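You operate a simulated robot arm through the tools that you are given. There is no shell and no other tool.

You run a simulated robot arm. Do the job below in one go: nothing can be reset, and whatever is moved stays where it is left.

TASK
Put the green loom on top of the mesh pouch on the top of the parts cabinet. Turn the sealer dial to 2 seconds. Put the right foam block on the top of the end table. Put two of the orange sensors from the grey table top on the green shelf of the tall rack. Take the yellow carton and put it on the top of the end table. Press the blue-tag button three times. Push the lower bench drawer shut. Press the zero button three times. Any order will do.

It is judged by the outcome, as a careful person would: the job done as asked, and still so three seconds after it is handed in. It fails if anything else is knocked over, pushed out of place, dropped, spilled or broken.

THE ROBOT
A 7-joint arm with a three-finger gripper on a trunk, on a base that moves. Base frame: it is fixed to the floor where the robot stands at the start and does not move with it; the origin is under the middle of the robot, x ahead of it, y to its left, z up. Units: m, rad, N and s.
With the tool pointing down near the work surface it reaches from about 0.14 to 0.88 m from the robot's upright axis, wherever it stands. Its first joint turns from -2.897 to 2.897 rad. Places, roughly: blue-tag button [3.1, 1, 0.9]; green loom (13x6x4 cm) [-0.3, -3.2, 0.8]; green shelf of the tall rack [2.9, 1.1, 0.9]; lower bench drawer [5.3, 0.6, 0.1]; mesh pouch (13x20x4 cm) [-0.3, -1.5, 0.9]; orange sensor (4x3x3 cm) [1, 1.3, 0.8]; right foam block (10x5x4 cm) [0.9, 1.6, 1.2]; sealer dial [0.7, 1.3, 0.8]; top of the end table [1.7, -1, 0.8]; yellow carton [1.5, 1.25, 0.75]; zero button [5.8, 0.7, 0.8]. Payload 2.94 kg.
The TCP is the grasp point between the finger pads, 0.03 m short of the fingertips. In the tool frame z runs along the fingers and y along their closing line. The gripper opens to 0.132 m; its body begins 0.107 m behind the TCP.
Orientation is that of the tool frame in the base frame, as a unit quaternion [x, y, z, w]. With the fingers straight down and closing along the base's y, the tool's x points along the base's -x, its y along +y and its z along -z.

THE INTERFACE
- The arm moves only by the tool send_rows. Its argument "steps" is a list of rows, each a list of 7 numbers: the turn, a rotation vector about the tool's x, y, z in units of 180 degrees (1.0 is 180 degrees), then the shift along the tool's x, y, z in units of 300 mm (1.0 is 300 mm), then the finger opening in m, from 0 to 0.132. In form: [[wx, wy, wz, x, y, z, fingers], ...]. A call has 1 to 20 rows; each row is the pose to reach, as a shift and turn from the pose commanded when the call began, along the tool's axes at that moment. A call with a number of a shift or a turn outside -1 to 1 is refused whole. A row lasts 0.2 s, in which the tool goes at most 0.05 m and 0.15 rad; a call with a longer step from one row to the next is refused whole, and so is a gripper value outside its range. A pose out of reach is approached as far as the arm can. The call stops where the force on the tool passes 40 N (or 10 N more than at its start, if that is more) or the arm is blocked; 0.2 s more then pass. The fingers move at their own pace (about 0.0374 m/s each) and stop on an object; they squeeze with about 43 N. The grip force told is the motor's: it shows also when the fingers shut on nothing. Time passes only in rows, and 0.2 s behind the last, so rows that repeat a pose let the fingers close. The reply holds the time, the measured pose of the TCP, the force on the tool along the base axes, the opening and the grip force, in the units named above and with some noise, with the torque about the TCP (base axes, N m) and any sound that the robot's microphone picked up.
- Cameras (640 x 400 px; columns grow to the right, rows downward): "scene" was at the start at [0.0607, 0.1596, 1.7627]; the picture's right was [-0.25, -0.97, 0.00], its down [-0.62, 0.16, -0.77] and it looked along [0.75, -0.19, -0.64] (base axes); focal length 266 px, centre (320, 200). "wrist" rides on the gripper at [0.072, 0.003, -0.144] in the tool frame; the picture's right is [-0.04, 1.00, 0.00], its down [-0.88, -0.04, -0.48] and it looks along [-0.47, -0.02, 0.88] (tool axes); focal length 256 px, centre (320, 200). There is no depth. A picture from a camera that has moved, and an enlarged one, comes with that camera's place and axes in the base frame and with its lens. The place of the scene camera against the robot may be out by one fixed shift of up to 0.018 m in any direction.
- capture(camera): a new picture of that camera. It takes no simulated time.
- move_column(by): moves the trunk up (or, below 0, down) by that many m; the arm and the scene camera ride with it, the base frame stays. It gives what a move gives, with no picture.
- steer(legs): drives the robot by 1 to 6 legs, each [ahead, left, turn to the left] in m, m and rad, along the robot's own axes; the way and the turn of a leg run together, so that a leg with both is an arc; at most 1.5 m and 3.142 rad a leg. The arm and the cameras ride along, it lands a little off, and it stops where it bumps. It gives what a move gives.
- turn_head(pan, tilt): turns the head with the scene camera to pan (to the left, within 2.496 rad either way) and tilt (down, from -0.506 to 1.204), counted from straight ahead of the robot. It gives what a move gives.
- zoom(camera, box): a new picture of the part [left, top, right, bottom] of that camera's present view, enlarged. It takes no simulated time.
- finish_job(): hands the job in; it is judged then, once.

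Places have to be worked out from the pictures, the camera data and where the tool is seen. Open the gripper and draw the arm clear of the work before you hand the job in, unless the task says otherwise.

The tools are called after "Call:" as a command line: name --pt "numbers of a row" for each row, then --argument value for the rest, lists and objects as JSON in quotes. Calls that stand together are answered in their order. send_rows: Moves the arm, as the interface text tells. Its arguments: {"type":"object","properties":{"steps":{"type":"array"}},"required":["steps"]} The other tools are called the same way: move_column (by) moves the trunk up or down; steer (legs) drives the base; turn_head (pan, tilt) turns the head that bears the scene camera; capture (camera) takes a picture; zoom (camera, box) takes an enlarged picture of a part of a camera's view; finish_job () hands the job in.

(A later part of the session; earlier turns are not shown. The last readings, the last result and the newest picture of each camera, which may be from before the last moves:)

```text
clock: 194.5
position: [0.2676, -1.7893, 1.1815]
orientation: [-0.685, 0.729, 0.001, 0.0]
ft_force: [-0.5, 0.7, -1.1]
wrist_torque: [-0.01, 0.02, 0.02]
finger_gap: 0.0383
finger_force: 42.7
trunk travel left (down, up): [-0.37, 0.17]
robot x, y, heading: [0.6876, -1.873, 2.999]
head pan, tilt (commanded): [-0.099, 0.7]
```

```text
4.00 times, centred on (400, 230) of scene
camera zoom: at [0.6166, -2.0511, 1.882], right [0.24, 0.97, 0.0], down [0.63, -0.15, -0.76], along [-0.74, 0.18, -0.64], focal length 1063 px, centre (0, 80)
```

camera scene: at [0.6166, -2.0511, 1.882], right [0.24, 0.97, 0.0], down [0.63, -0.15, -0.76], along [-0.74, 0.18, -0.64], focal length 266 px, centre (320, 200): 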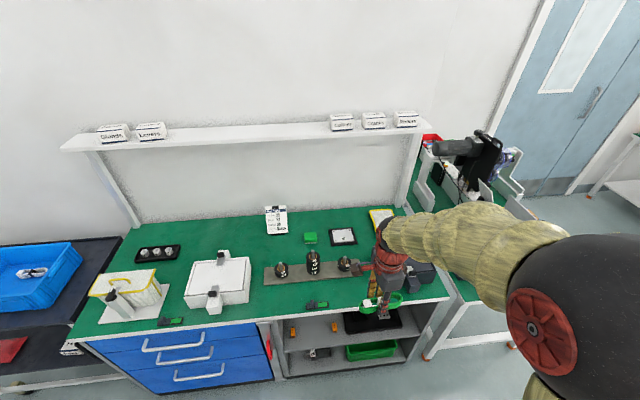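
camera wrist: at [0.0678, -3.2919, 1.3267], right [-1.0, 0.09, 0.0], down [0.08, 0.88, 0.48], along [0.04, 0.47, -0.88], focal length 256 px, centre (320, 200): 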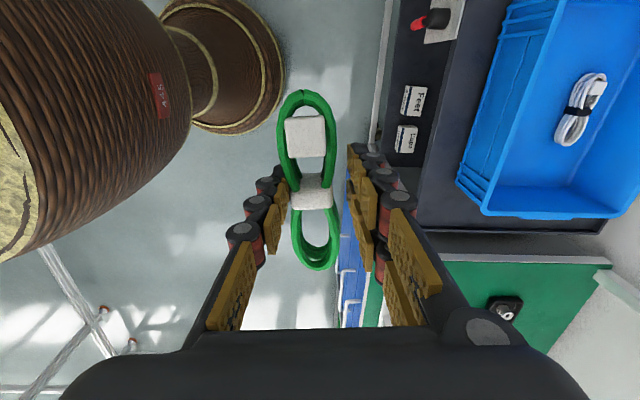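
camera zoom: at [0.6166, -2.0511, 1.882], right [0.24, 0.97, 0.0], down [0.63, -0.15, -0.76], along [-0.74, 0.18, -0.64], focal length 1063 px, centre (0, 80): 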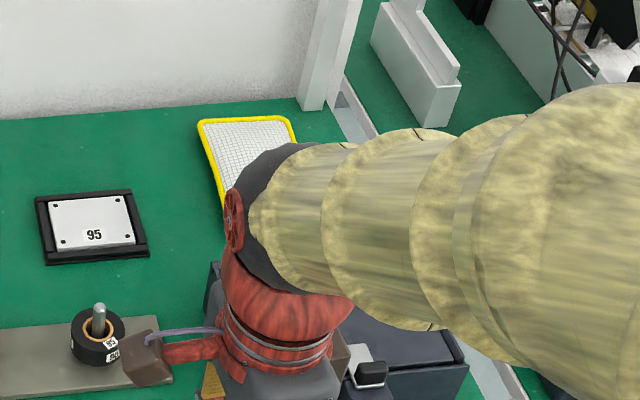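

Pouch centre about [-0.273, -1.469], its long side toward me. Rotate the loom back −90° so that it will lie along the pouch's length.

Call:
send_rows --pt "0 0 -0.0455 0 0 -0.02 0.015" --pt "0 0 -0.091 0 0 -0.04 0.015" --pt "0 0 -0.1365 0 0 -0.06 0.015" --pt "0 0 -0.182 0 0 -0.08 0.015" --pt "0 0 -0.2275 0 0 -0.1 0.015" --pt "0 0 -0.273 0 0 -0.12 0.015" --pt "0 0 -0.3185 0 0 -0.14 0.015" --pt "0 0 -0.364 0 0 -0.16 0.015" --pt "0 0 -0.4095 0 0 -0.18 0.015" --pt "0 0 -0.455 0 0 -0.2 0.015" --pt "0 0 -0.5 0 0 -0.2 0.015"

Call:
steer --legs '[[0, -0.28, 0.01]]'

Call:
capture --camera "wrist"

Call:
capture --camera "scene"

```text
clock: 196.9
position: [0.2667, -1.7902, 1.2427]
orientation: [1.0, -0.03, -0.001, -0.001]
ft_force: [-0.3, 0.1, -1.1]
wrist_torque: [0.02, 0.02, 0.01]
finger_gap: 0.0379
finger_force: 43.0
trunk travel left (down, up): [-0.37, 0.17]
robot x, y, heading: [0.6873, -1.8674, 3.002]
head pan, tilt (commanded): [-0.099, 0.7]
```

```text
clock: 198.9
position: [0.3053, -1.5108, 1.2429]
orientation: [1.0, -0.027, -0.002, 0.0]
ft_force: [-0.5, 0.5, 0.1]
wrist_torque: [-0.07, 0.0, -0.03]
finger_gap: 0.0378
finger_force: 43.3
trunk travel left (down, up): [-0.37, 0.17]
robot x, y, heading: [0.7251, -1.5872, 3.013]
head pan, tilt (commanded): [-0.099, 0.7]
```

```text
taken
camera wrist: at [0.3756, -1.5179, 1.3865], right [-0.1, -1.0, 0.0], down [-0.87, 0.08, 0.48], along [-0.47, 0.05, -0.88], focal length 256 px, centre (320, 200)
```

wrist: 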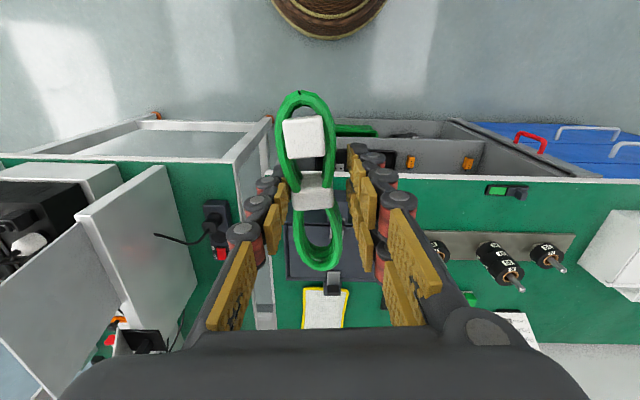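

```text
taken
camera scene: at [0.6567, -1.7686, 1.8821], right [0.23, 0.97, 0.0], down [0.63, -0.15, -0.76], along [-0.74, 0.17, -0.64], focal length 266 px, centre (320, 200)
```

scene: 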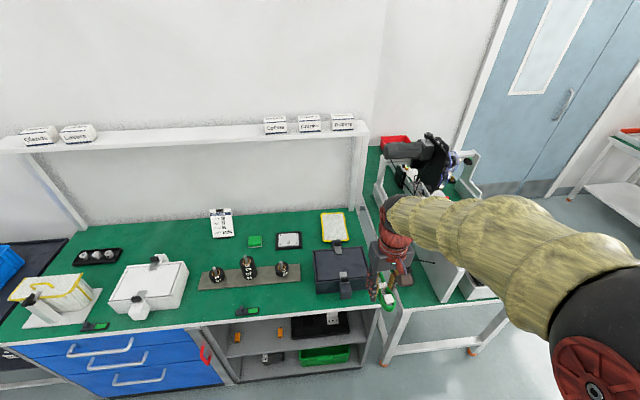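

Zoom on the pouch in both views.

Call:
zoom --camera "scene" --box '[270, 190, 398, 270]'

Call:
zoom --camera "wrist" --box '[260, 230, 420, 330]'

```text
5.00 times, centred on (334, 230) of scene
camera zoom: at [0.6567, -1.7686, 1.8821], right [0.23, 0.97, 0.0], down [0.63, -0.15, -0.76], along [-0.74, 0.17, -0.64], focal length 1329 px, centre (250, 50)
```

zoom: 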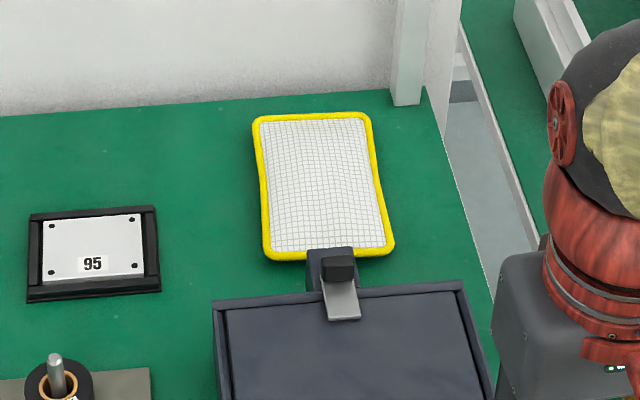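

```text
4.00 times, centred on (340, 280) of wrist
camera zoom: at [0.3756, -1.5179, 1.3865], right [-0.1, -1.0, 0.0], down [-0.87, 0.08, 0.48], along [-0.47, 0.05, -0.88], focal length 1024 px, centre (240, -120)
```

zoom: 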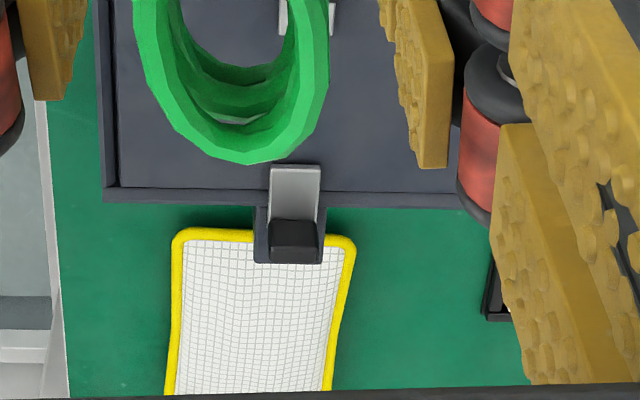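

Pouch centre about [-0.273, -1.478], top z≈0.875–0.9, axis ~-10°. Drive ahead 0.25 m (TCP stays at z≈1.24, above the dark box).

Call:
steer --legs '[[0.25, 0, 0]]'

Call:
capture --camera "wrist"

Call:
capture --camera "scene"

```text
clock: 200.7
position: [0.0591, -1.4802, 1.2423]
orientation: [1.0, -0.026, 0.0, -0.001]
ft_force: [-0.4, 0.2, -1.2]
wrist_torque: [0.0, -0.05, 0.0]
finger_gap: 0.0382
finger_force: 43.2
trunk travel left (down, up): [-0.37, 0.17]
robot x, y, heading: [0.4811, -1.559, 3.012]
head pan, tilt (commanded): [-0.099, 0.7]
```

```text
taken
camera wrist: at [0.1306, -1.4871, 1.386], right [-0.09, -1.0, 0.0], down [-0.88, 0.08, 0.48], along [-0.47, 0.05, -0.88], focal length 256 px, centre (320, 200)
```

wrist: 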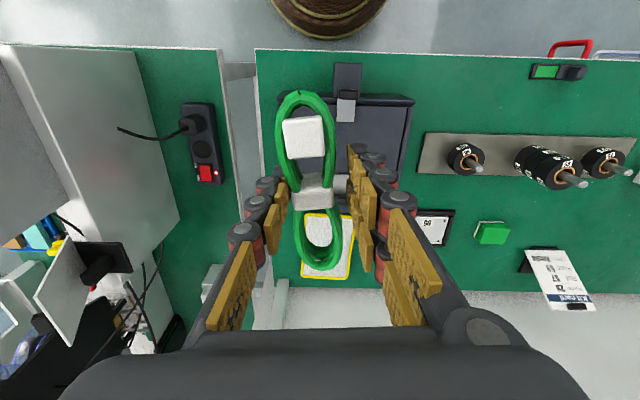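

```text
taken
camera scene: at [0.4112, -1.7382, 1.8819], right [0.23, 0.97, 0.0], down [0.63, -0.15, -0.76], along [-0.74, 0.17, -0.64], focal length 266 px, centre (320, 200)
```

scene: 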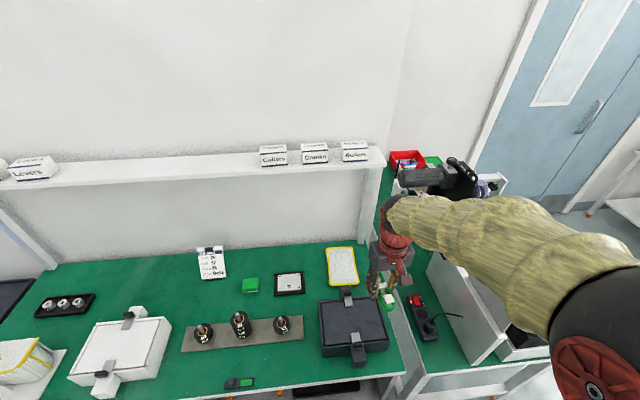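

There's an overhead shelf (front edge x≈-0.36, z≈1.36), so I should approach low. Check the dark box's height with zooms first.

Call:
zoom --camera "scene" --box '[290, 220, 450, 320]'

Call:
zoom --camera "wrist" --box '[250, 50, 450, 175]'

```text
4.00 times, centred on (370, 270) of scene
camera zoom: at [0.4112, -1.7382, 1.8819], right [0.23, 0.97, 0.0], down [0.63, -0.15, -0.76], along [-0.74, 0.17, -0.64], focal length 1063 px, centre (120, -80)
```

zoom: 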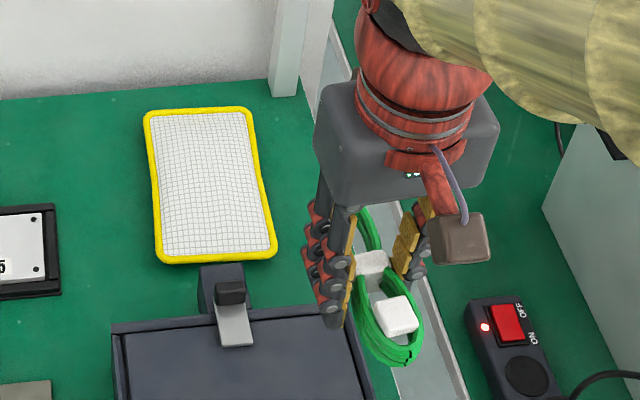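

```text
3.20 times, centred on (350, 112) of wrist
camera zoom: at [0.1306, -1.4871, 1.386], right [-0.09, -1.0, 0.0], down [-0.88, 0.08, 0.48], along [-0.47, 0.05, -0.88], focal length 819 px, centre (224, 480)
```

zoom: 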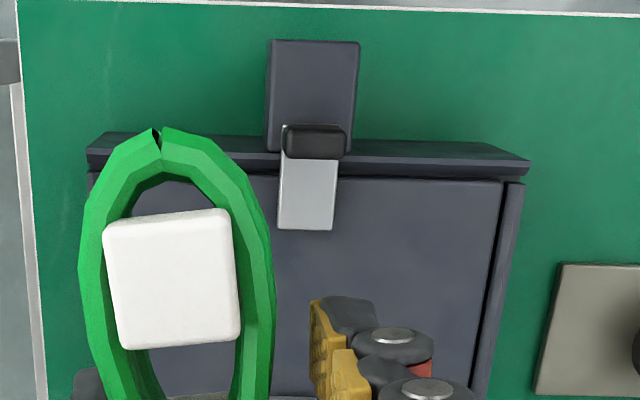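

Pouch centre ≈[-0.272, -1.476], top z≈0.878. Lower to TCP 1.06 here, then move forward to x≈-0.24.

Call:
send_rows --pt "0 0 0 0 0 0.15 0.015" --pt "0 0 0 0 0 0.3 0.015" --pt "0 0 0 0 0 0.45 0.015" --pt "0 0 0 0 0 0.6 0.015" --pt "0 0 0.01 -0.15 0.01 0.6 0.015" --pt "0 0 0.02 -0.3 0.015 0.6 0.015" --pt "0 0 0.03 -0.45 0.02 0.6 0.015" --pt "0 0 0.04 -0.6 0.025 0.6 0.015"

Call:
capture --camera "scene"

Call:
capture --camera "wrist"

```text
clock: 202.5
position: [-0.1208, -1.4797, 1.0611]
orientation: [0.996, -0.089, 0.0, -0.001]
ft_force: [-0.3, -1.0, -1.0]
wrist_torque: [-0.01, -0.08, -0.02]
finger_gap: 0.0385
finger_force: 42.9
trunk travel left (down, up): [-0.37, 0.17]
robot x, y, heading: [0.4854, -1.5561, 3.012]
head pan, tilt (commanded): [-0.099, 0.7]
```

```text
taken
camera scene: at [0.411, -1.7384, 1.8819], right [0.23, 0.97, 0.0], down [0.63, -0.15, -0.76], along [-0.74, 0.17, -0.65], focal length 266 px, centre (320, 200)
```

scene: 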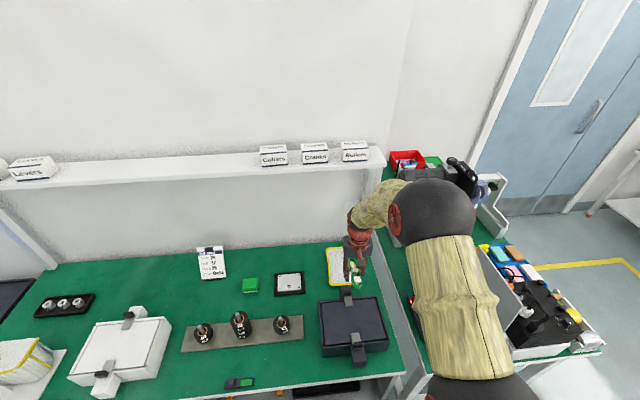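

```text
taken
camera wrist: at [-0.051, -1.4967, 1.2056], right [-0.22, -0.98, 0.0], down [-0.86, 0.19, 0.47], along [-0.46, 0.1, -0.88], focal length 256 px, centre (320, 200)
```

wrist: 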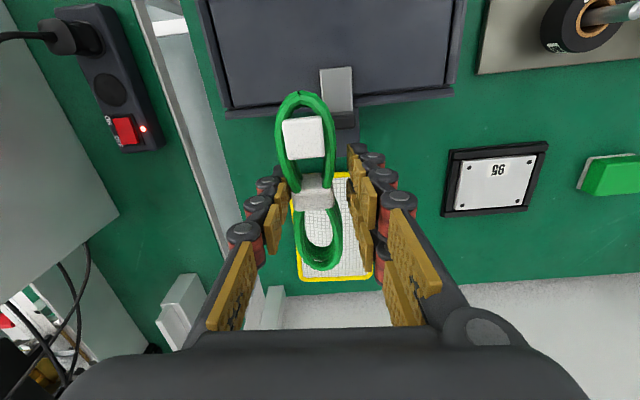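

Well aligned. Move on to x≈-0.25 and descend to TCP≈0.945.

Call:
send_rows --pt "0 0 0 -0.12 0.02 0.0 0.015" --pt "0 0 0 -0.24 0.04 0.03 0.015" --pt "0 0 0 -0.36 0.06 0.08 0.015" --pt "0 0 0 -0.424 0.074 0.18 0.015" --pt "0 0 0 -0.424 0.074 0.28 0.015" --pt "0 0 0 -0.424 0.074 0.36 0.015" --pt "0 0 0 -0.424 0.074 0.39 0.015"

Call:
capture --camera "wrist"

Call:
capture --camera "scene"

```text
clock: 204.1
position: [-0.2479, -1.4768, 0.9446]
orientation: [0.996, -0.089, 0.001, -0.001]
ft_force: [-0.2, 0.2, -0.3]
wrist_torque: [0.0, -0.01, 0.01]
finger_gap: 0.0382
finger_force: 42.5
trunk travel left (down, up): [-0.37, 0.17]
robot x, y, heading: [0.4798, -1.5587, 3.014]
head pan, tilt (commanded): [-0.099, 0.7]
```

```text
taken
camera wrist: at [-0.1792, -1.4931, 1.0883], right [-0.22, -0.98, 0.0], down [-0.86, 0.19, 0.48], along [-0.46, 0.11, -0.88], focal length 256 px, centre (320, 200)
```

wrist: 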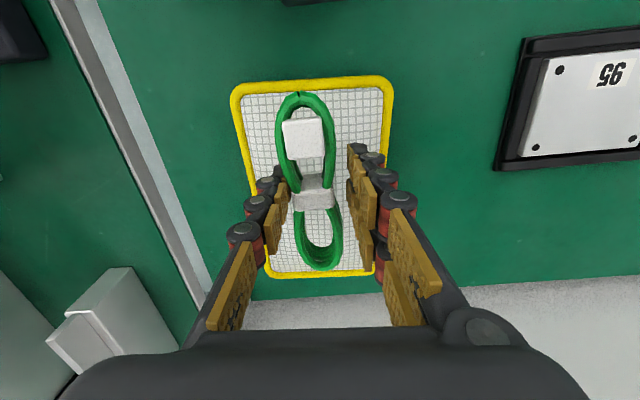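

```text
taken
camera scene: at [0.4122, -1.7384, 1.882], right [0.23, 0.97, 0.0], down [0.63, -0.15, -0.76], along [-0.74, 0.17, -0.64], focal length 266 px, centre (320, 200)
```

scene: 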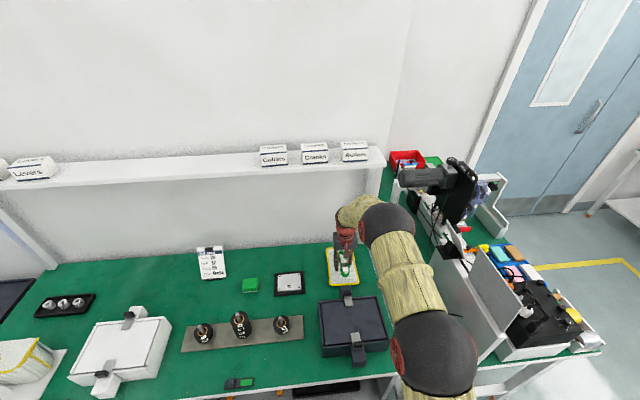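

Loom is right over the pouch. Descend gently until contact.

Call:
send_rows --pt "0 0 0 0 0 0.025 0.015" --pt "0 0 0 0 0 0.045 0.015" --pt "0 0 0 0 0 0.06 0.015"

```text
clock: 204.9
position: [-0.2481, -1.4789, 0.9277]
orientation: [0.996, -0.089, -0.001, -0.001]
ft_force: [0.4, -0.1, -0.4]
wrist_torque: [-0.01, -0.03, -0.02]
finger_gap: 0.038
finger_force: 42.8
trunk travel left (down, up): [-0.37, 0.17]
robot x, y, heading: [0.4819, -1.5532, 3.015]
head pan, tilt (commanded): [-0.099, 0.7]
```

No contact yet at 0.928; keep descending in 3 mm rows.

Call:
send_rows --pt "0 0 0 0 0 0.01 0.015" --pt "0 0 0 0 0 0.02 0.015" --pt "0 0 0 0 0 0.03 0.015"

Call:
zoom --camera "scene" --box '[310, 230, 374, 270]'

```text
clock: 205.7
position: [-0.2505, -1.4778, 0.919]
orientation: [0.996, -0.088, 0.0, 0.0]
ft_force: [-0.3, 0.8, -1.0]
wrist_torque: [0.03, 0.03, 0.0]
finger_gap: 0.0381
finger_force: 42.8
trunk travel left (down, up): [-0.37, 0.17]
robot x, y, heading: [0.4826, -1.5543, 3.011]
head pan, tilt (commanded): [-0.099, 0.7]
```

```text
10.00 times, centred on (342, 250) of scene
camera zoom: at [0.4124, -1.7384, 1.882], right [0.23, 0.97, 0.0], down [0.63, -0.15, -0.76], along [-0.74, 0.17, -0.64], focal length 2658 px, centre (100, -300)
```

zoom: 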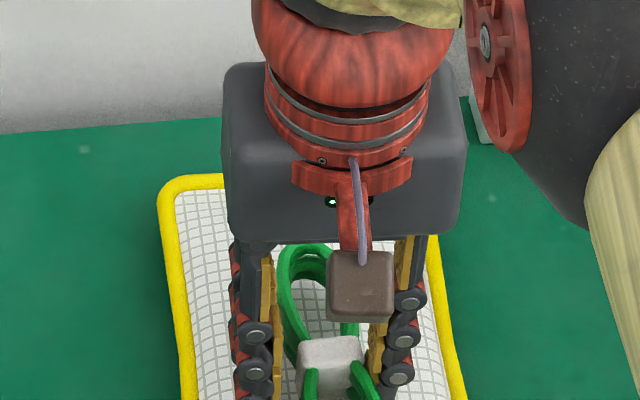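

Call:
send_rows --pt "0 0 0 0 0 0.01 0.015" --pt "0 0 0 0 0 0.02 0.015" --pt "0 0 0 0 0 0.03 0.015"

```text
clock: 206.5
position: [-0.2515, -1.4771, 0.9169]
orientation: [0.996, -0.089, -0.002, -0.001]
ft_force: [14.1, -2.6, 19.6]
wrist_torque: [0.1, -0.59, -0.15]
finger_gap: 0.038
finger_force: 43.4
trunk travel left (down, up): [-0.37, 0.17]
robot x, y, heading: [0.4803, -1.5571, 3.01]
head pan, tilt (commanded): [-0.099, 0.7]
stopped in row 3: the force on the tool passed its limit at 44 N (the readings are from after the stop); the commanded pose is now the measured one
```

Contact found. Ease up 2 mm, then open the fingers slowly and rise.

Call:
send_rows --pt "0 0 0 0 0 -0.008 0.015" --pt "0 0 0 0 0 -0.008 0.045" --pt "0 0 0 0 0 -0.008 0.055" --pt "0 0 0 0 0 -0.008 0.062" --pt "0 0 0 0 0 -0.008 0.062" --pt "0 0 0 0 0 -0.008 0.062"

Call:
capture --camera "wrist"

```text
clock: 207.9
position: [-0.2526, -1.4783, 0.9159]
orientation: [0.996, -0.088, -0.003, -0.001]
ft_force: [-0.1, 0.3, -0.2]
wrist_torque: [0.01, -0.03, -0.06]
finger_gap: 0.0621
finger_force: 0.1
trunk travel left (down, up): [-0.37, 0.17]
robot x, y, heading: [0.4825, -1.5559, 3.011]
head pan, tilt (commanded): [-0.099, 0.7]
```

```text
taken
camera wrist: at [-0.1816, -1.4935, 1.0594], right [-0.22, -0.98, 0.0], down [-0.86, 0.19, 0.48], along [-0.47, 0.11, -0.88], focal length 256 px, centre (320, 200)
```

wrist: 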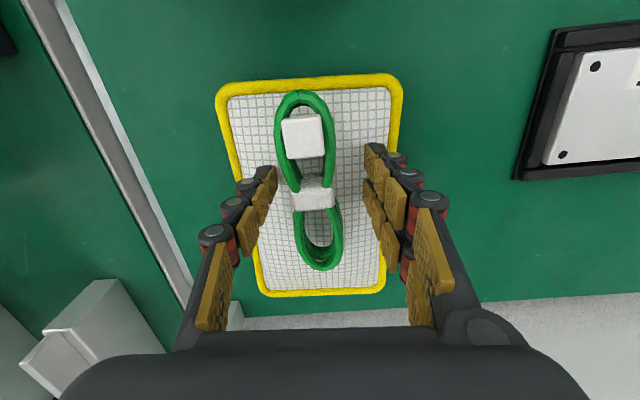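

Released; the loom lies on the pouch. Rise straight up slowly then retract.

Call:
send_rows --pt "0 0 0 0 0 -0.04 0.066" --pt "0 0 0 0 0 -0.1 0.066" --pt "0 0 0 0 0 -0.18 0.066" --pt "0 0 0 0 0 -0.28 0.066" --pt "0 0 0 0.02 0 -0.4 0.066" --pt "0 0 0 0.1 0 -0.5 0.066" --pt "0 0 0 0.2 0 -0.6 0.066" --pt "0 0 0 0.32 0 -0.7 0.066" --pt "0 0 0 0.46 0 -0.75 0.066" --pt "0 0 0 0.6 0 -0.8 0.066" --pt "0 0 0 0.75 0 -0.8 0.066" --pt "0 0 0 0.9 0 -0.8 0.066"

Call:
zoom --camera "scene" --box '[290, 220, 450, 320]'

```text
clock: 210.5
position: [0.0156, -1.5264, 1.1572]
orientation: [0.996, -0.088, -0.004, -0.001]
ft_force: [0.8, -0.6, -0.5]
wrist_torque: [0.02, 0.04, 0.01]
finger_gap: 0.0658
finger_force: 0.0
trunk travel left (down, up): [-0.37, 0.17]
robot x, y, heading: [0.4834, -1.5568, 3.015]
head pan, tilt (commanded): [-0.099, 0.7]
```

```text
4.00 times, centred on (370, 270) of scene
camera zoom: at [0.4146, -1.7387, 1.8821], right [0.23, 0.97, 0.0], down [0.63, -0.15, -0.77], along [-0.75, 0.17, -0.64], focal length 1063 px, centre (120, -80)
```

zoom: 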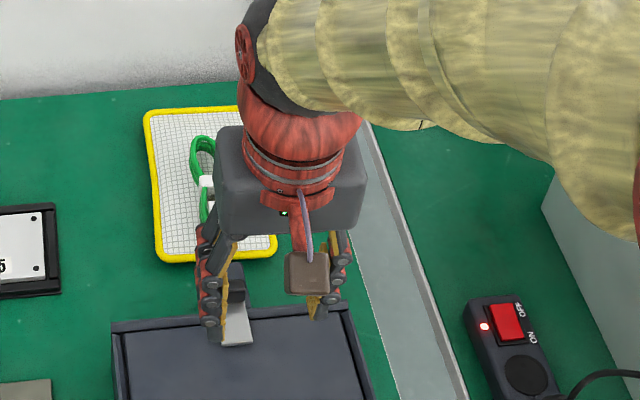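

Loom sits on the pouch. Back up 0.27 m and retract the arm a bit more.

Call:
steer --legs '[[-0.27, 0, 0]]'

Call:
send_rows --pt "0 0 -0.02 0.13 -0.05 -0.05 0.1" --pt "0 0 -0.04 0.26 -0.1 -0.1 0.1"

Call:
capture --camera "scene"

```text
clock: 212.4
position: [0.2841, -1.5593, 1.1566]
orientation: [0.996, -0.089, -0.002, 0.0]
ft_force: [0.2, -0.1, 0.7]
wrist_torque: [-0.03, 0.0, -0.01]
finger_gap: 0.0662
finger_force: 0.1
trunk travel left (down, up): [-0.37, 0.17]
robot x, y, heading: [0.7517, -1.5896, 3.01]
head pan, tilt (commanded): [-0.099, 0.7]
```

```text
clock: 213.0
position: [0.3677, -1.5438, 1.1859]
orientation: [1.0, -0.026, -0.003, -0.001]
ft_force: [1.2, -0.8, -0.4]
wrist_torque: [-0.01, 0.07, 0.0]
finger_gap: 0.1002
finger_force: 0.5
trunk travel left (down, up): [-0.37, 0.17]
robot x, y, heading: [0.7531, -1.5932, 3.014]
head pan, tilt (commanded): [-0.099, 0.7]
```

```text
taken
camera scene: at [0.6823, -1.7735, 1.8821], right [0.23, 0.97, 0.0], down [0.63, -0.15, -0.77], along [-0.74, 0.18, -0.64], focal length 266 px, centre (320, 200)
```

scene: 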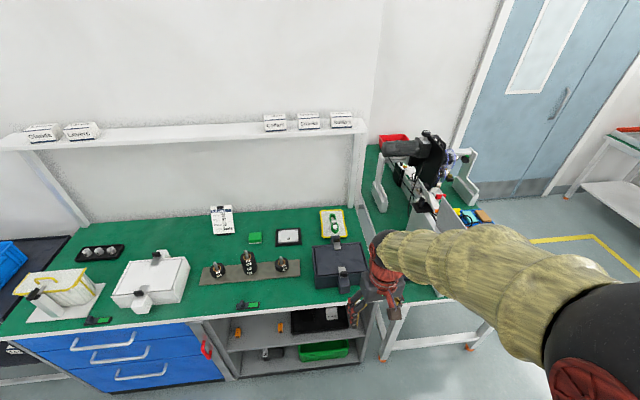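

Now strafe right along the aisle back to the corridor.

Call:
steer --legs '[[0, -1.45, 0], [0, -0.28, 0]]'

Call:
steer --legs '[[0, 0, -1.57]]'

Call:
turn_head --pan 0 --tilt 0.7

Call:
capture --camera "scene"

```text
clock: 221.6
position: [0.5962, 0.1343, 1.1852]
orientation: [1.0, -0.029, -0.003, 0.0]
ft_force: [0.6, 0.7, -0.5]
wrist_torque: [-0.03, 0.0, -0.04]
finger_gap: 0.1001
finger_force: 0.0
trunk travel left (down, up): [-0.37, 0.17]
robot x, y, heading: [0.9777, 0.0814, 3.004]
head pan, tilt (commanded): [-0.099, 0.7]
```

```text
clock: 225.8
position: [1.0271, 0.4688, 1.1845]
orientation: [-0.69, 0.724, 0.001, 0.002]
ft_force: [0.3, -0.5, 0.0]
wrist_torque: [0.01, -0.01, 0.01]
finger_gap: 0.1003
finger_force: 0.0
trunk travel left (down, up): [-0.37, 0.17]
robot x, y, heading: [0.9768, 0.0864, 1.445]
head pan, tilt (commanded): [-0.099, 0.7]
```

```text
clock: 226.5
position: [1.0265, 0.4709, 1.1842]
orientation: [-0.69, 0.724, 0.002, 0.002]
ft_force: [-0.5, 0.5, 0.5]
wrist_torque: [0.01, 0.0, 0.01]
finger_gap: 0.1002
finger_force: 0.0
trunk travel left (down, up): [-0.37, 0.17]
robot x, y, heading: [0.9783, 0.0868, 1.442]
head pan, tilt (commanded): [0.0, 0.7]
```

```text
taken
camera scene: at [0.8064, 0.1536, 1.882], right [0.99, -0.13, 0.0], down [-0.08, -0.64, -0.76], along [0.1, 0.76, -0.64], focal length 266 px, centre (320, 200)
```

scene: 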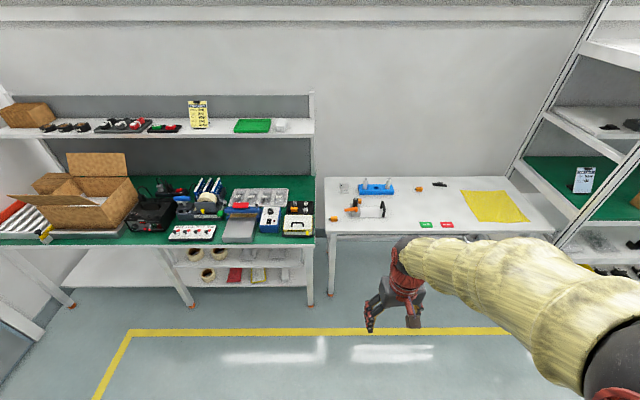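

Drive ahead 0.7 m to the grey table's left end.

Call:
steer --legs '[[0.7, 0, 0]]'

Call:
capture --camera "wrist"

Call:
capture --camera "scene"

```text
clock: 230.3
position: [1.1184, 1.1572, 1.1849]
orientation: [-0.687, 0.727, 0.001, 0.003]
ft_force: [-0.5, -0.3, -0.1]
wrist_torque: [-0.02, 0.0, -0.03]
finger_gap: 0.1004
finger_force: 0.0
trunk travel left (down, up): [-0.37, 0.17]
robot x, y, heading: [1.0708, 0.7743, 1.434]
head pan, tilt (commanded): [0.0, 0.7]
```

```text
taken
camera wrist: at [1.1103, 1.0851, 1.3284], right [-0.99, 0.1, 0.0], down [0.09, 0.87, 0.48], along [0.05, 0.48, -0.88], focal length 256 px, centre (320, 200)
```

wrist: 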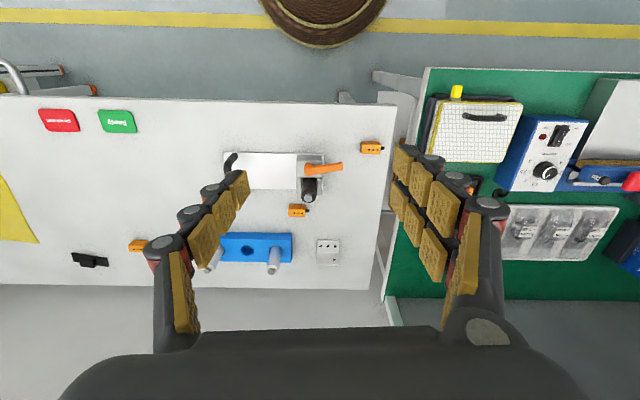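

```text
taken
camera scene: at [0.8972, 0.8433, 1.882], right [0.99, -0.13, 0.0], down [-0.09, -0.64, -0.76], along [0.1, 0.76, -0.64], focal length 266 px, centre (320, 200)
```

scene: 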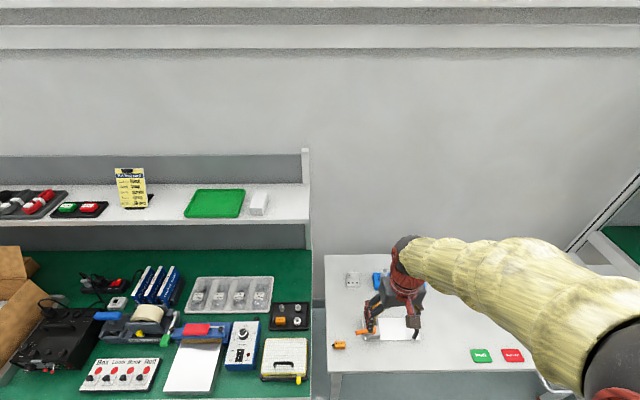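

Sensor A at about [1.02, 1.249]. Lower the trunk 0.12 (gripper stays well above the objects), then move over the sensor with a 90° clockwise turn to close across its 3 cm side.

Call:
move_column --by -0.12

Call:
send_rows --pt "0 0 0.0455 -0.026 0.031 0 0.08" --pt "0 0 0.091 -0.052 0.062 0 0.08" --pt "0 0 0.1365 -0.078 0.093 0 0.08" --pt "0 0 0.182 -0.104 0.124 0.03 0.08" --pt "0 0 0.2275 -0.13 0.155 0.06 0.08" --pt "0 0 0.273 -0.156 0.186 0.1 0.08" --pt "0 0 0.3185 -0.182 0.217 0.15 0.07" --pt "0 0 0.364 -0.208 0.248 0.2 0.07" --pt "0 0 0.4095 -0.234 0.279 0.25 0.07" --pt "0 0 0.455 -0.26 0.31 0.3 0.07" --pt "0 0 0.5 -0.288 0.343 0.35 0.07"

Call:
capture --camera "wrist"

Call:
capture --camera "scene"

```text
clock: 231.8
position: [1.1189, 1.1576, 1.0654]
orientation: [-0.687, 0.726, 0.001, 0.002]
ft_force: [0.7, -0.3, 0.1]
wrist_torque: [0.01, -0.02, -0.02]
finger_gap: 0.1001
finger_force: 0.0
trunk travel left (down, up): [-0.25, 0.29]
robot x, y, heading: [1.0701, 0.767, 1.438]
head pan, tilt (commanded): [0.0, 0.7]
```

```text
clock: 234.2
position: [1.0196, 1.2499, 0.9594]
orientation: [0.029, 1.0, 0.001, 0.001]
ft_force: [-0.1, -0.3, -0.2]
wrist_torque: [0.0, 0.01, 0.01]
finger_gap: 0.0696
finger_force: 0.1
trunk travel left (down, up): [-0.25, 0.29]
robot x, y, heading: [1.0694, 0.7718, 1.439]
head pan, tilt (commanded): [0.0, 0.7]
```

```text
taken
camera wrist: at [0.946, 1.2578, 1.1031], right [0.1, 0.99, 0.0], down [0.87, -0.09, 0.48], along [0.47, -0.04, -0.88], focal length 256 px, centre (320, 200)
```

wrist: 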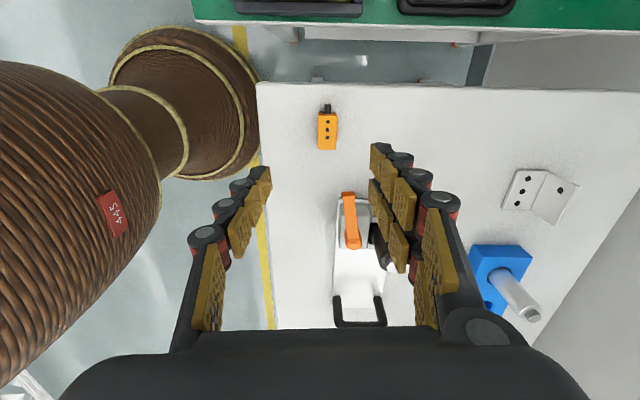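

```text
taken
camera scene: at [0.8968, 0.8431, 1.7619], right [0.99, -0.13, 0.0], down [-0.09, -0.64, -0.76], along [0.1, 0.76, -0.64], focal length 266 px, centre (320, 200)
```

scene: 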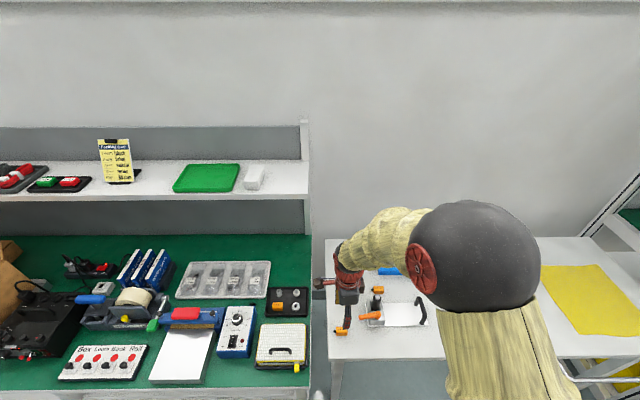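

Sensor body is 8 mm toward +v from the tool axis. Align and descend to TCP≈0.823.

Call:
send_rows --pt "0 0 0 0 0.028 0.1 0.06" --pt "0 0 0 0 0.028 0.2 0.06" --pt "0 0 0 0 0.028 0.3 0.06" --pt "0 0 0 0 0.028 0.38 0.06" --pt "0 0 0 0 0.028 0.43 0.06" --pt "0 0 0 0 0.028 0.455 0.06"

Call:
capture --camera "wrist"

Call:
zoom --camera "scene" --box '[300, 280, 400, 342]'

```text
clock: 235.6
position: [1.0213, 1.2583, 0.8227]
orientation: [0.028, 1.0, 0.003, 0.002]
ft_force: [0.6, -0.4, -0.3]
wrist_torque: [0.01, 0.01, -0.01]
finger_gap: 0.0602
finger_force: 0.0
trunk travel left (down, up): [-0.25, 0.29]
robot x, y, heading: [1.0723, 0.7683, 1.438]
head pan, tilt (commanded): [0.0, 0.7]
```

```text
taken
camera wrist: at [0.9479, 1.2659, 0.9673], right [0.1, 0.99, 0.0], down [0.87, -0.09, 0.48], along [0.47, -0.04, -0.88], focal length 256 px, centre (320, 200)
```

wrist: 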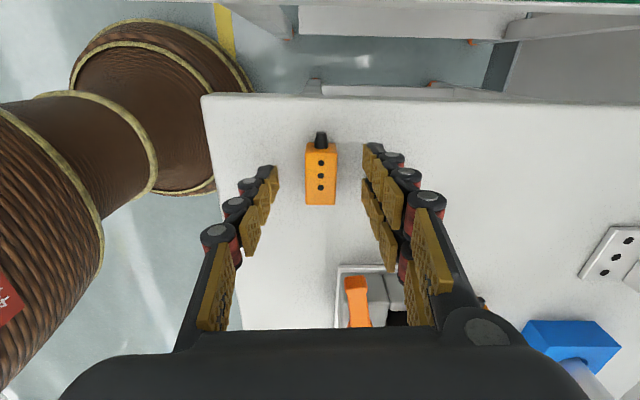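

```text
6.40 times, centred on (350, 311) of scene
camera zoom: at [0.897, 0.8429, 1.762], right [0.99, -0.13, 0.0], down [-0.09, -0.64, -0.76], along [0.1, 0.76, -0.64], focal length 1701 px, centre (128, -510)
```

zoom: 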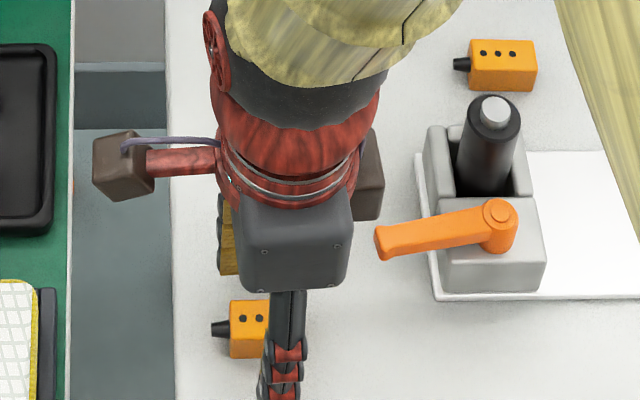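

Nearly centred; shift 6 mm toward -u, descend 5 mm more and close.

Call:
send_rows --pt "0 0 0 0.02 0 0.008 0.06" --pt "0 0 0 0.02 0 0.017 0.06" --pt "0 0 0 0.02 0 0.017 0.045" --pt "0 0 0 0.02 0 0.017 0.03" --pt "0 0 0 0.02 0 0.017 0.015" --pt "0 0 0 0.02 0 0.017 0.01" --pt "0 0 0 0.02 0 0.017 0.01" --pt "0 0 0 0.02 0 0.017 0.01"

Call:
capture --camera "wrist"

```text
clock: 237.4
position: [1.0167, 1.2587, 0.8182]
orientation: [0.028, 1.0, 0.003, 0.001]
ft_force: [-0.1, 0.4, -0.2]
wrist_torque: [0.01, 0.0, 0.01]
finger_gap: 0.0207
finger_force: 42.4
trunk travel left (down, up): [-0.25, 0.29]
robot x, y, heading: [1.0673, 0.7752, 1.438]
head pan, tilt (commanded): [0.0, 0.7]
```

```text
taken
camera wrist: at [0.9427, 1.2661, 0.9619], right [0.1, 0.99, 0.0], down [0.87, -0.09, 0.48], along [0.47, -0.04, -0.88], focal length 256 px, centre (320, 200)
```

wrist: 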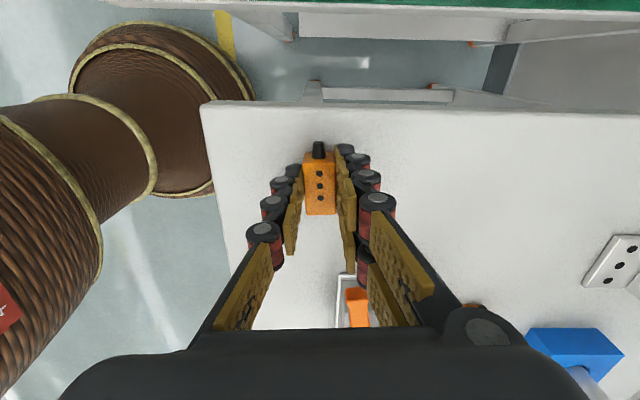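

Sensor gripped (0.0207 m). Lift it, then rotate back to the nominal yaw.

Call:
send_rows --pt "0 0 0 0 0 -0.05 0.01" --pt "0 0 0 0 0 -0.15 0.01" --pt "0 0 0 0 0 -0.3 0.01" --pt "0 0 0 0 0 -0.45 0.01" --pt "0 0 0 0 0 -0.6 0.01" --pt "0 0 0 0 0 -0.75 0.01" --pt "0 0 0 0 0 -0.9 0.01"

Call:
send_rows --pt "0 0 -0.0455 0 -0.03 0 0.01" --pt "0 0 -0.091 0 -0.06 0 0.01" --pt "0 0 -0.1365 0 -0.1 0 0.01" --pt "0 0 -0.182 0 -0.14 0 0.01" --pt "0 0 -0.2275 0 -0.18 0 0.01" --pt "0 0 -0.273 0 -0.22 0 0.01" --pt "0 0 -0.3185 0 -0.26 0 0.01" --pt "0 0 -0.364 0 -0.3 0 0.01" --pt "0 0 -0.4095 0 -0.33 0 0.01" --pt "0 0 -0.455 0 -0.33 0 0.01" --pt "0 0 -0.5 0 -0.33 0 0.01"

Call:
capture --camera "wrist"

```text
clock: 239.0
position: [1.0163, 1.2557, 1.0885]
orientation: [0.028, 1.0, 0.002, 0.001]
ft_force: [0.8, 0.5, -0.8]
wrist_torque: [0.02, 0.01, 0.01]
finger_gap: 0.0207
finger_force: 43.0
trunk travel left (down, up): [-0.25, 0.29]
robot x, y, heading: [1.0702, 0.7716, 1.433]
head pan, tilt (commanded): [0.0, 0.7]
```

```text
clock: 241.4
position: [1.0107, 1.159, 1.0878]
orientation: [-0.688, 0.726, 0.0, 0.003]
ft_force: [0.5, 0.2, -1.2]
wrist_torque: [0.0, -0.01, 0.02]
finger_gap: 0.0207
finger_force: 43.3
trunk travel left (down, up): [-0.25, 0.29]
robot x, y, heading: [1.0727, 0.7744, 1.436]
head pan, tilt (commanded): [0.0, 0.7]
```

```text
taken
camera wrist: at [1.0028, 1.0869, 1.2316], right [-1.0, 0.1, 0.0], down [0.08, 0.87, 0.48], along [0.05, 0.48, -0.88], focal length 256 px, centre (320, 200)
```

wrist: 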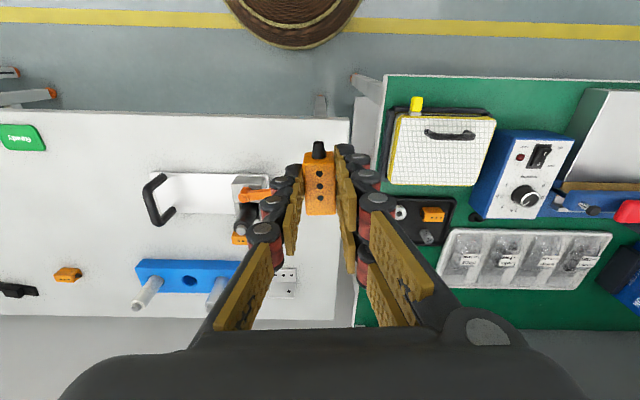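

Sensor held. Back off 0.5 m and strafe right along the corridor toward the rack.

Call:
steer --legs '[[-0.5, 0, 0.008], [0, -1.45, 0]]'

Call:
turn_head --pan -0.3 --tilt 0.6

Call:
capture --camera "scene"

```text
clock: 251.1
position: [2.3719, 0.4907, 1.0868]
orientation: [-0.695, 0.719, 0.002, 0.002]
ft_force: [-0.3, -0.8, -0.8]
wrist_torque: [0.01, 0.0, -0.01]
finger_gap: 0.0207
finger_force: 42.8
trunk travel left (down, up): [-0.25, 0.29]
robot x, y, heading: [2.4402, 0.1081, 1.46]
head pan, tilt (commanded): [0.0, 0.7]
```

```text
clock: 251.9
position: [2.3704, 0.4911, 1.0882]
orientation: [-0.695, 0.719, 0.001, 0.002]
ft_force: [0.7, -1.4, -0.7]
wrist_torque: [-0.01, -0.01, -0.02]
finger_gap: 0.0204
finger_force: 43.0
trunk travel left (down, up): [-0.25, 0.29]
robot x, y, heading: [2.4407, 0.1031, 1.46]
head pan, tilt (commanded): [-0.3, 0.6]
```

```text
taken
camera scene: at [2.2904, 0.1691, 1.7706], right [0.92, -0.4, 0.0], down [-0.22, -0.52, -0.82], along [0.33, 0.76, -0.57], focal length 266 px, centre (320, 200)
```

scene: 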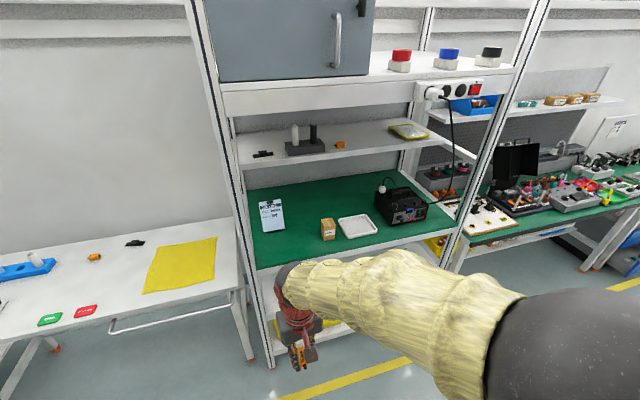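

Zoom on the rack's green shelf and the black device.

Call:
zoom --camera "scene" --box '[240, 160, 480, 280]'

Call:
zoom --camera "scene" --box '[364, 165, 444, 235]'

Call:
zoom --camera "scene" --box '[220, 0, 540, 200]'

```text
2.67 times, centred on (360, 220) of scene
camera zoom: at [2.2904, 0.1691, 1.7706], right [0.92, -0.4, 0.0], down [-0.22, -0.52, -0.82], along [0.33, 0.76, -0.57], focal length 709 px, centre (213, 147)
```

zoom: 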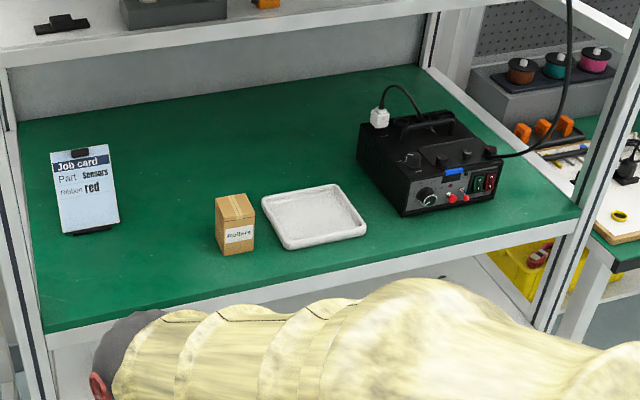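

```text
5.71 times, centred on (404, 200) of scene
camera zoom: at [2.2904, 0.1691, 1.7706], right [0.92, -0.4, 0.0], down [-0.22, -0.52, -0.82], along [0.33, 0.76, -0.57], focal length 1519 px, centre (-160, 200)
```

zoom: 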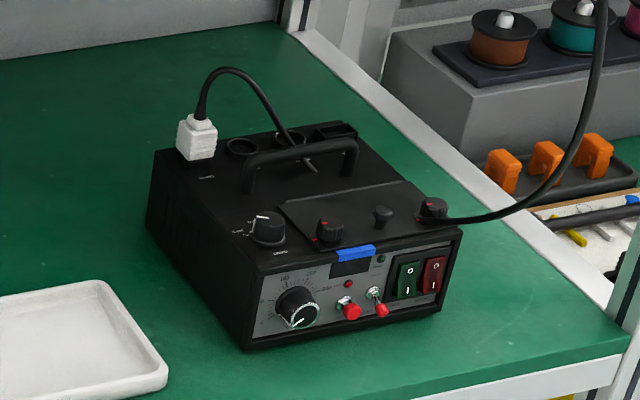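

```text
2.00 times, centred on (380, 100) of scene
camera zoom: at [2.2904, 0.1691, 1.7706], right [0.92, -0.4, 0.0], down [-0.22, -0.52, -0.82], along [0.33, 0.76, -0.57], focal length 532 px, centre (200, 400)
```

zoom: 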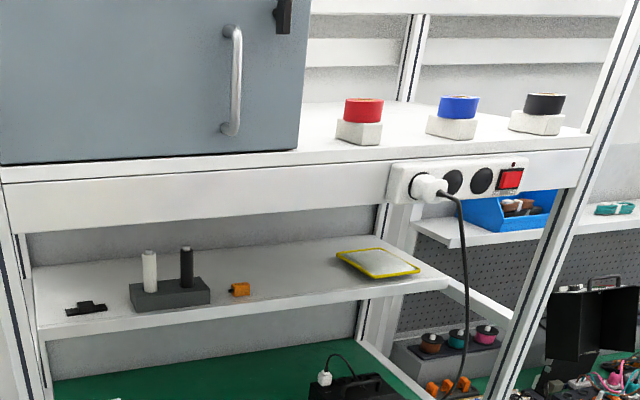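

The device with the blue tag is at the right end of the green shelf; free room is at its front-left (u 2.3–2.5, v 1.31–1.45). Shift the arm right first to clear the rack post, then drive in.

Call:
send_rows --pt "0 0 0 0 -0.15 0 0.01" --pt "0 0 0 0 -0.3 0 0.01" --pt "0 0 0 0 -0.45 -0.05 0.01"

Call:
steer --legs '[[0.4, 0, -0.016]]'

Call:
turn_head --pan 0 --tilt 0.75

Call:
capture --camera "scene"

Call:
capture --camera "wrist"

```text
clock: 252.7
position: [2.5062, 0.4875, 1.1007]
orientation: [-0.696, 0.718, 0.001, 0.003]
ft_force: [0.6, 0.3, -0.2]
wrist_torque: [-0.02, -0.03, 0.03]
finger_gap: 0.0205
finger_force: 43.7
trunk travel left (down, up): [-0.25, 0.29]
robot x, y, heading: [2.4408, 0.1053, 1.454]
head pan, tilt (commanded): [-0.3, 0.6]
```

```text
clock: 255.1
position: [2.5596, 0.8755, 1.1011]
orientation: [-0.688, 0.726, 0.001, 0.003]
ft_force: [0.2, -0.4, -0.4]
wrist_torque: [-0.01, -0.02, -0.01]
finger_gap: 0.0209
finger_force: 43.0
trunk travel left (down, up): [-0.25, 0.29]
robot x, y, heading: [2.49, 0.4924, 1.443]
head pan, tilt (commanded): [-0.3, 0.6]
```

```text
clock: 255.9
position: [2.5607, 0.8749, 1.1015]
orientation: [-0.688, 0.726, 0.001, 0.003]
ft_force: [0.6, 0.2, 0.1]
wrist_torque: [0.01, 0.0, 0.03]
finger_gap: 0.0208
finger_force: 42.5
trunk travel left (down, up): [-0.25, 0.29]
robot x, y, heading: [2.4813, 0.4941, 1.438]
head pan, tilt (commanded): [0.0, 0.75]
```

```text
taken
camera scene: at [2.3132, 0.5634, 1.7578], right [0.99, -0.13, 0.0], down [-0.09, -0.68, -0.73], along [0.1, 0.73, -0.68], focal length 266 px, centre (320, 200)
```

scene: 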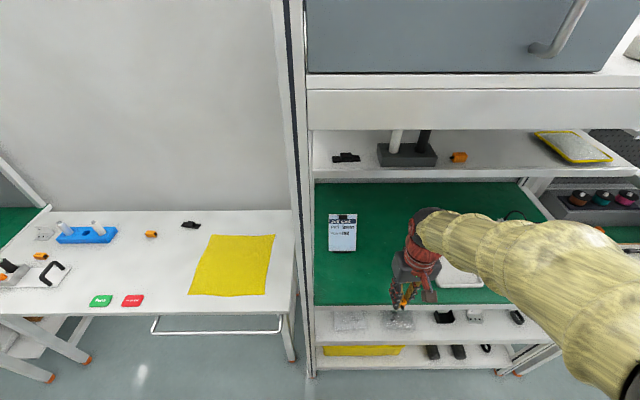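

```text
taken
camera wrist: at [2.5522, 0.8032, 1.2452], right [-1.0, 0.1, 0.0], down [0.08, 0.87, 0.48], along [0.05, 0.48, -0.88], focal length 256 px, centre (320, 200)
```

wrist: 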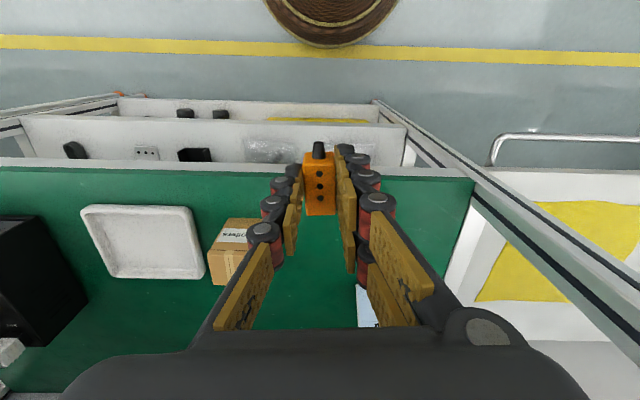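

Move the sensor over the shelf (to v≈1.375) and lower toward TCP≈0.95.

Call:
send_rows --pt "0 0 0 -0.14 -0.01 0 0.01" --pt "0 0 0 -0.28 -0.02 0 0.01" --pt "0 0 0 -0.42 -0.03 0 0.01" --pt "0 0 0 -0.55 -0.04 0.05 0.01" --pt "0 0 0 -0.598 -0.046 0.15 0.01" --pt "0 0 0 -0.598 -0.046 0.28 0.01" --pt "0 0 0 -0.598 -0.046 0.4 0.01" --pt "0 0 0 -0.598 -0.046 0.48 0.01"

Call:
capture --camera "wrist"

Call:
capture --camera "scene"

```text
clock: 257.7
position: [2.5841, 1.0558, 0.9559]
orientation: [-0.688, 0.726, 0.001, 0.003]
ft_force: [0.8, 0.3, 0.2]
wrist_torque: [0.02, -0.02, 0.01]
finger_gap: 0.0207
finger_force: 43.0
trunk travel left (down, up): [-0.25, 0.29]
robot x, y, heading: [2.4896, 0.4954, 1.438]
head pan, tilt (commanded): [0.0, 0.75]
```

```text
taken
camera wrist: at [2.5755, 0.9827, 1.1006], right [-1.0, 0.1, 0.0], down [0.08, 0.87, 0.48], along [0.05, 0.48, -0.88], focal length 256 px, centre (320, 200)
```

wrist: 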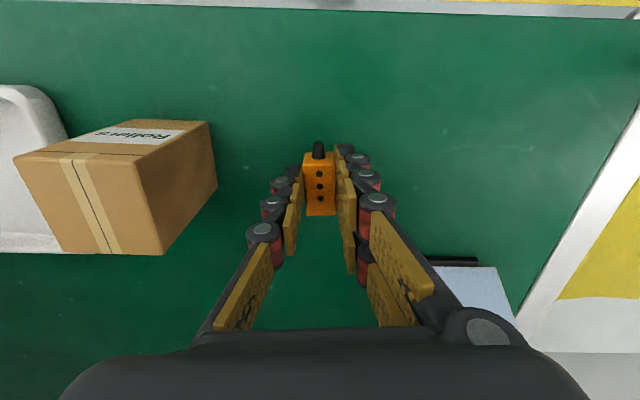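

```text
taken
camera scene: at [2.3132, 0.564, 1.7578], right [0.99, -0.13, 0.0], down [-0.09, -0.68, -0.73], along [0.1, 0.72, -0.68], focal length 266 px, centre (320, 200)
```

scene: 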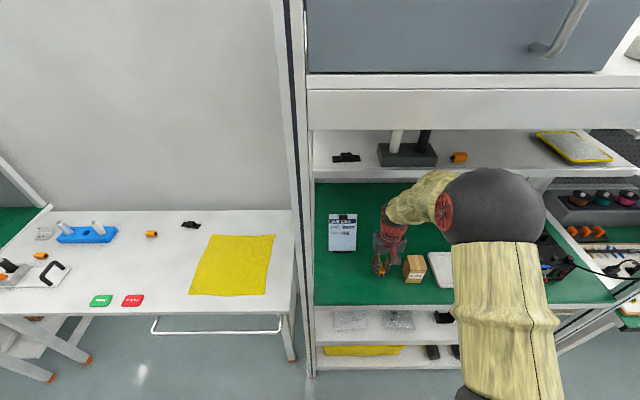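

Clear. Descend gently to contact.

Call:
send_rows --pt "0 0 0 0 0 0.05 0.01" --pt "0 0 0 0 0 0.09 0.01" --pt "0 0 0 0 0 0.11 0.01" --pt "0 0 0 0 0 0.12 0.01" --pt "0 0 0 0 0 0.13 0.01"

Call:
zoom --camera "scene" --box '[330, 220, 450, 295]'

```text
clock: 258.7
position: [2.5825, 1.0587, 0.9295]
orientation: [-0.688, 0.726, 0.004, 0.005]
ft_force: [-1.0, -4.3, 14.8]
wrist_torque: [-0.21, 0.1, 0.03]
finger_gap: 0.0207
finger_force: 43.1
trunk travel left (down, up): [-0.25, 0.29]
robot x, y, heading: [2.4843, 0.4963, 1.438]
head pan, tilt (commanded): [0.0, 0.75]
stopped in row 4: the force on the tool passed its limit at 53 N (the readings are from after the stop); the commanded pose is now the measured one
```

```text
5.33 times, centred on (390, 258) of scene
camera zoom: at [2.3128, 0.562, 1.7576], right [0.99, -0.13, 0.0], down [-0.09, -0.68, -0.73], along [0.1, 0.73, -0.68], focal length 1418 px, centre (-53, -107)
```

zoom: 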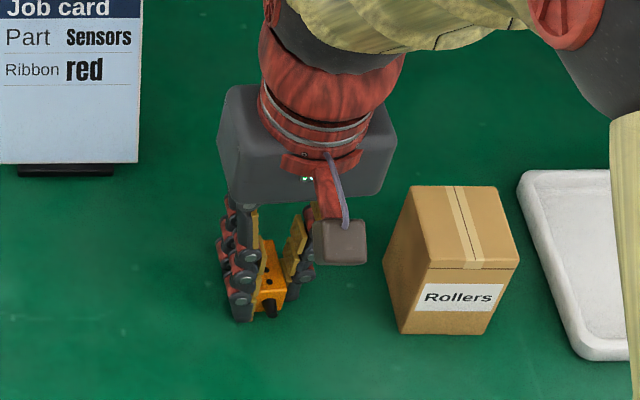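

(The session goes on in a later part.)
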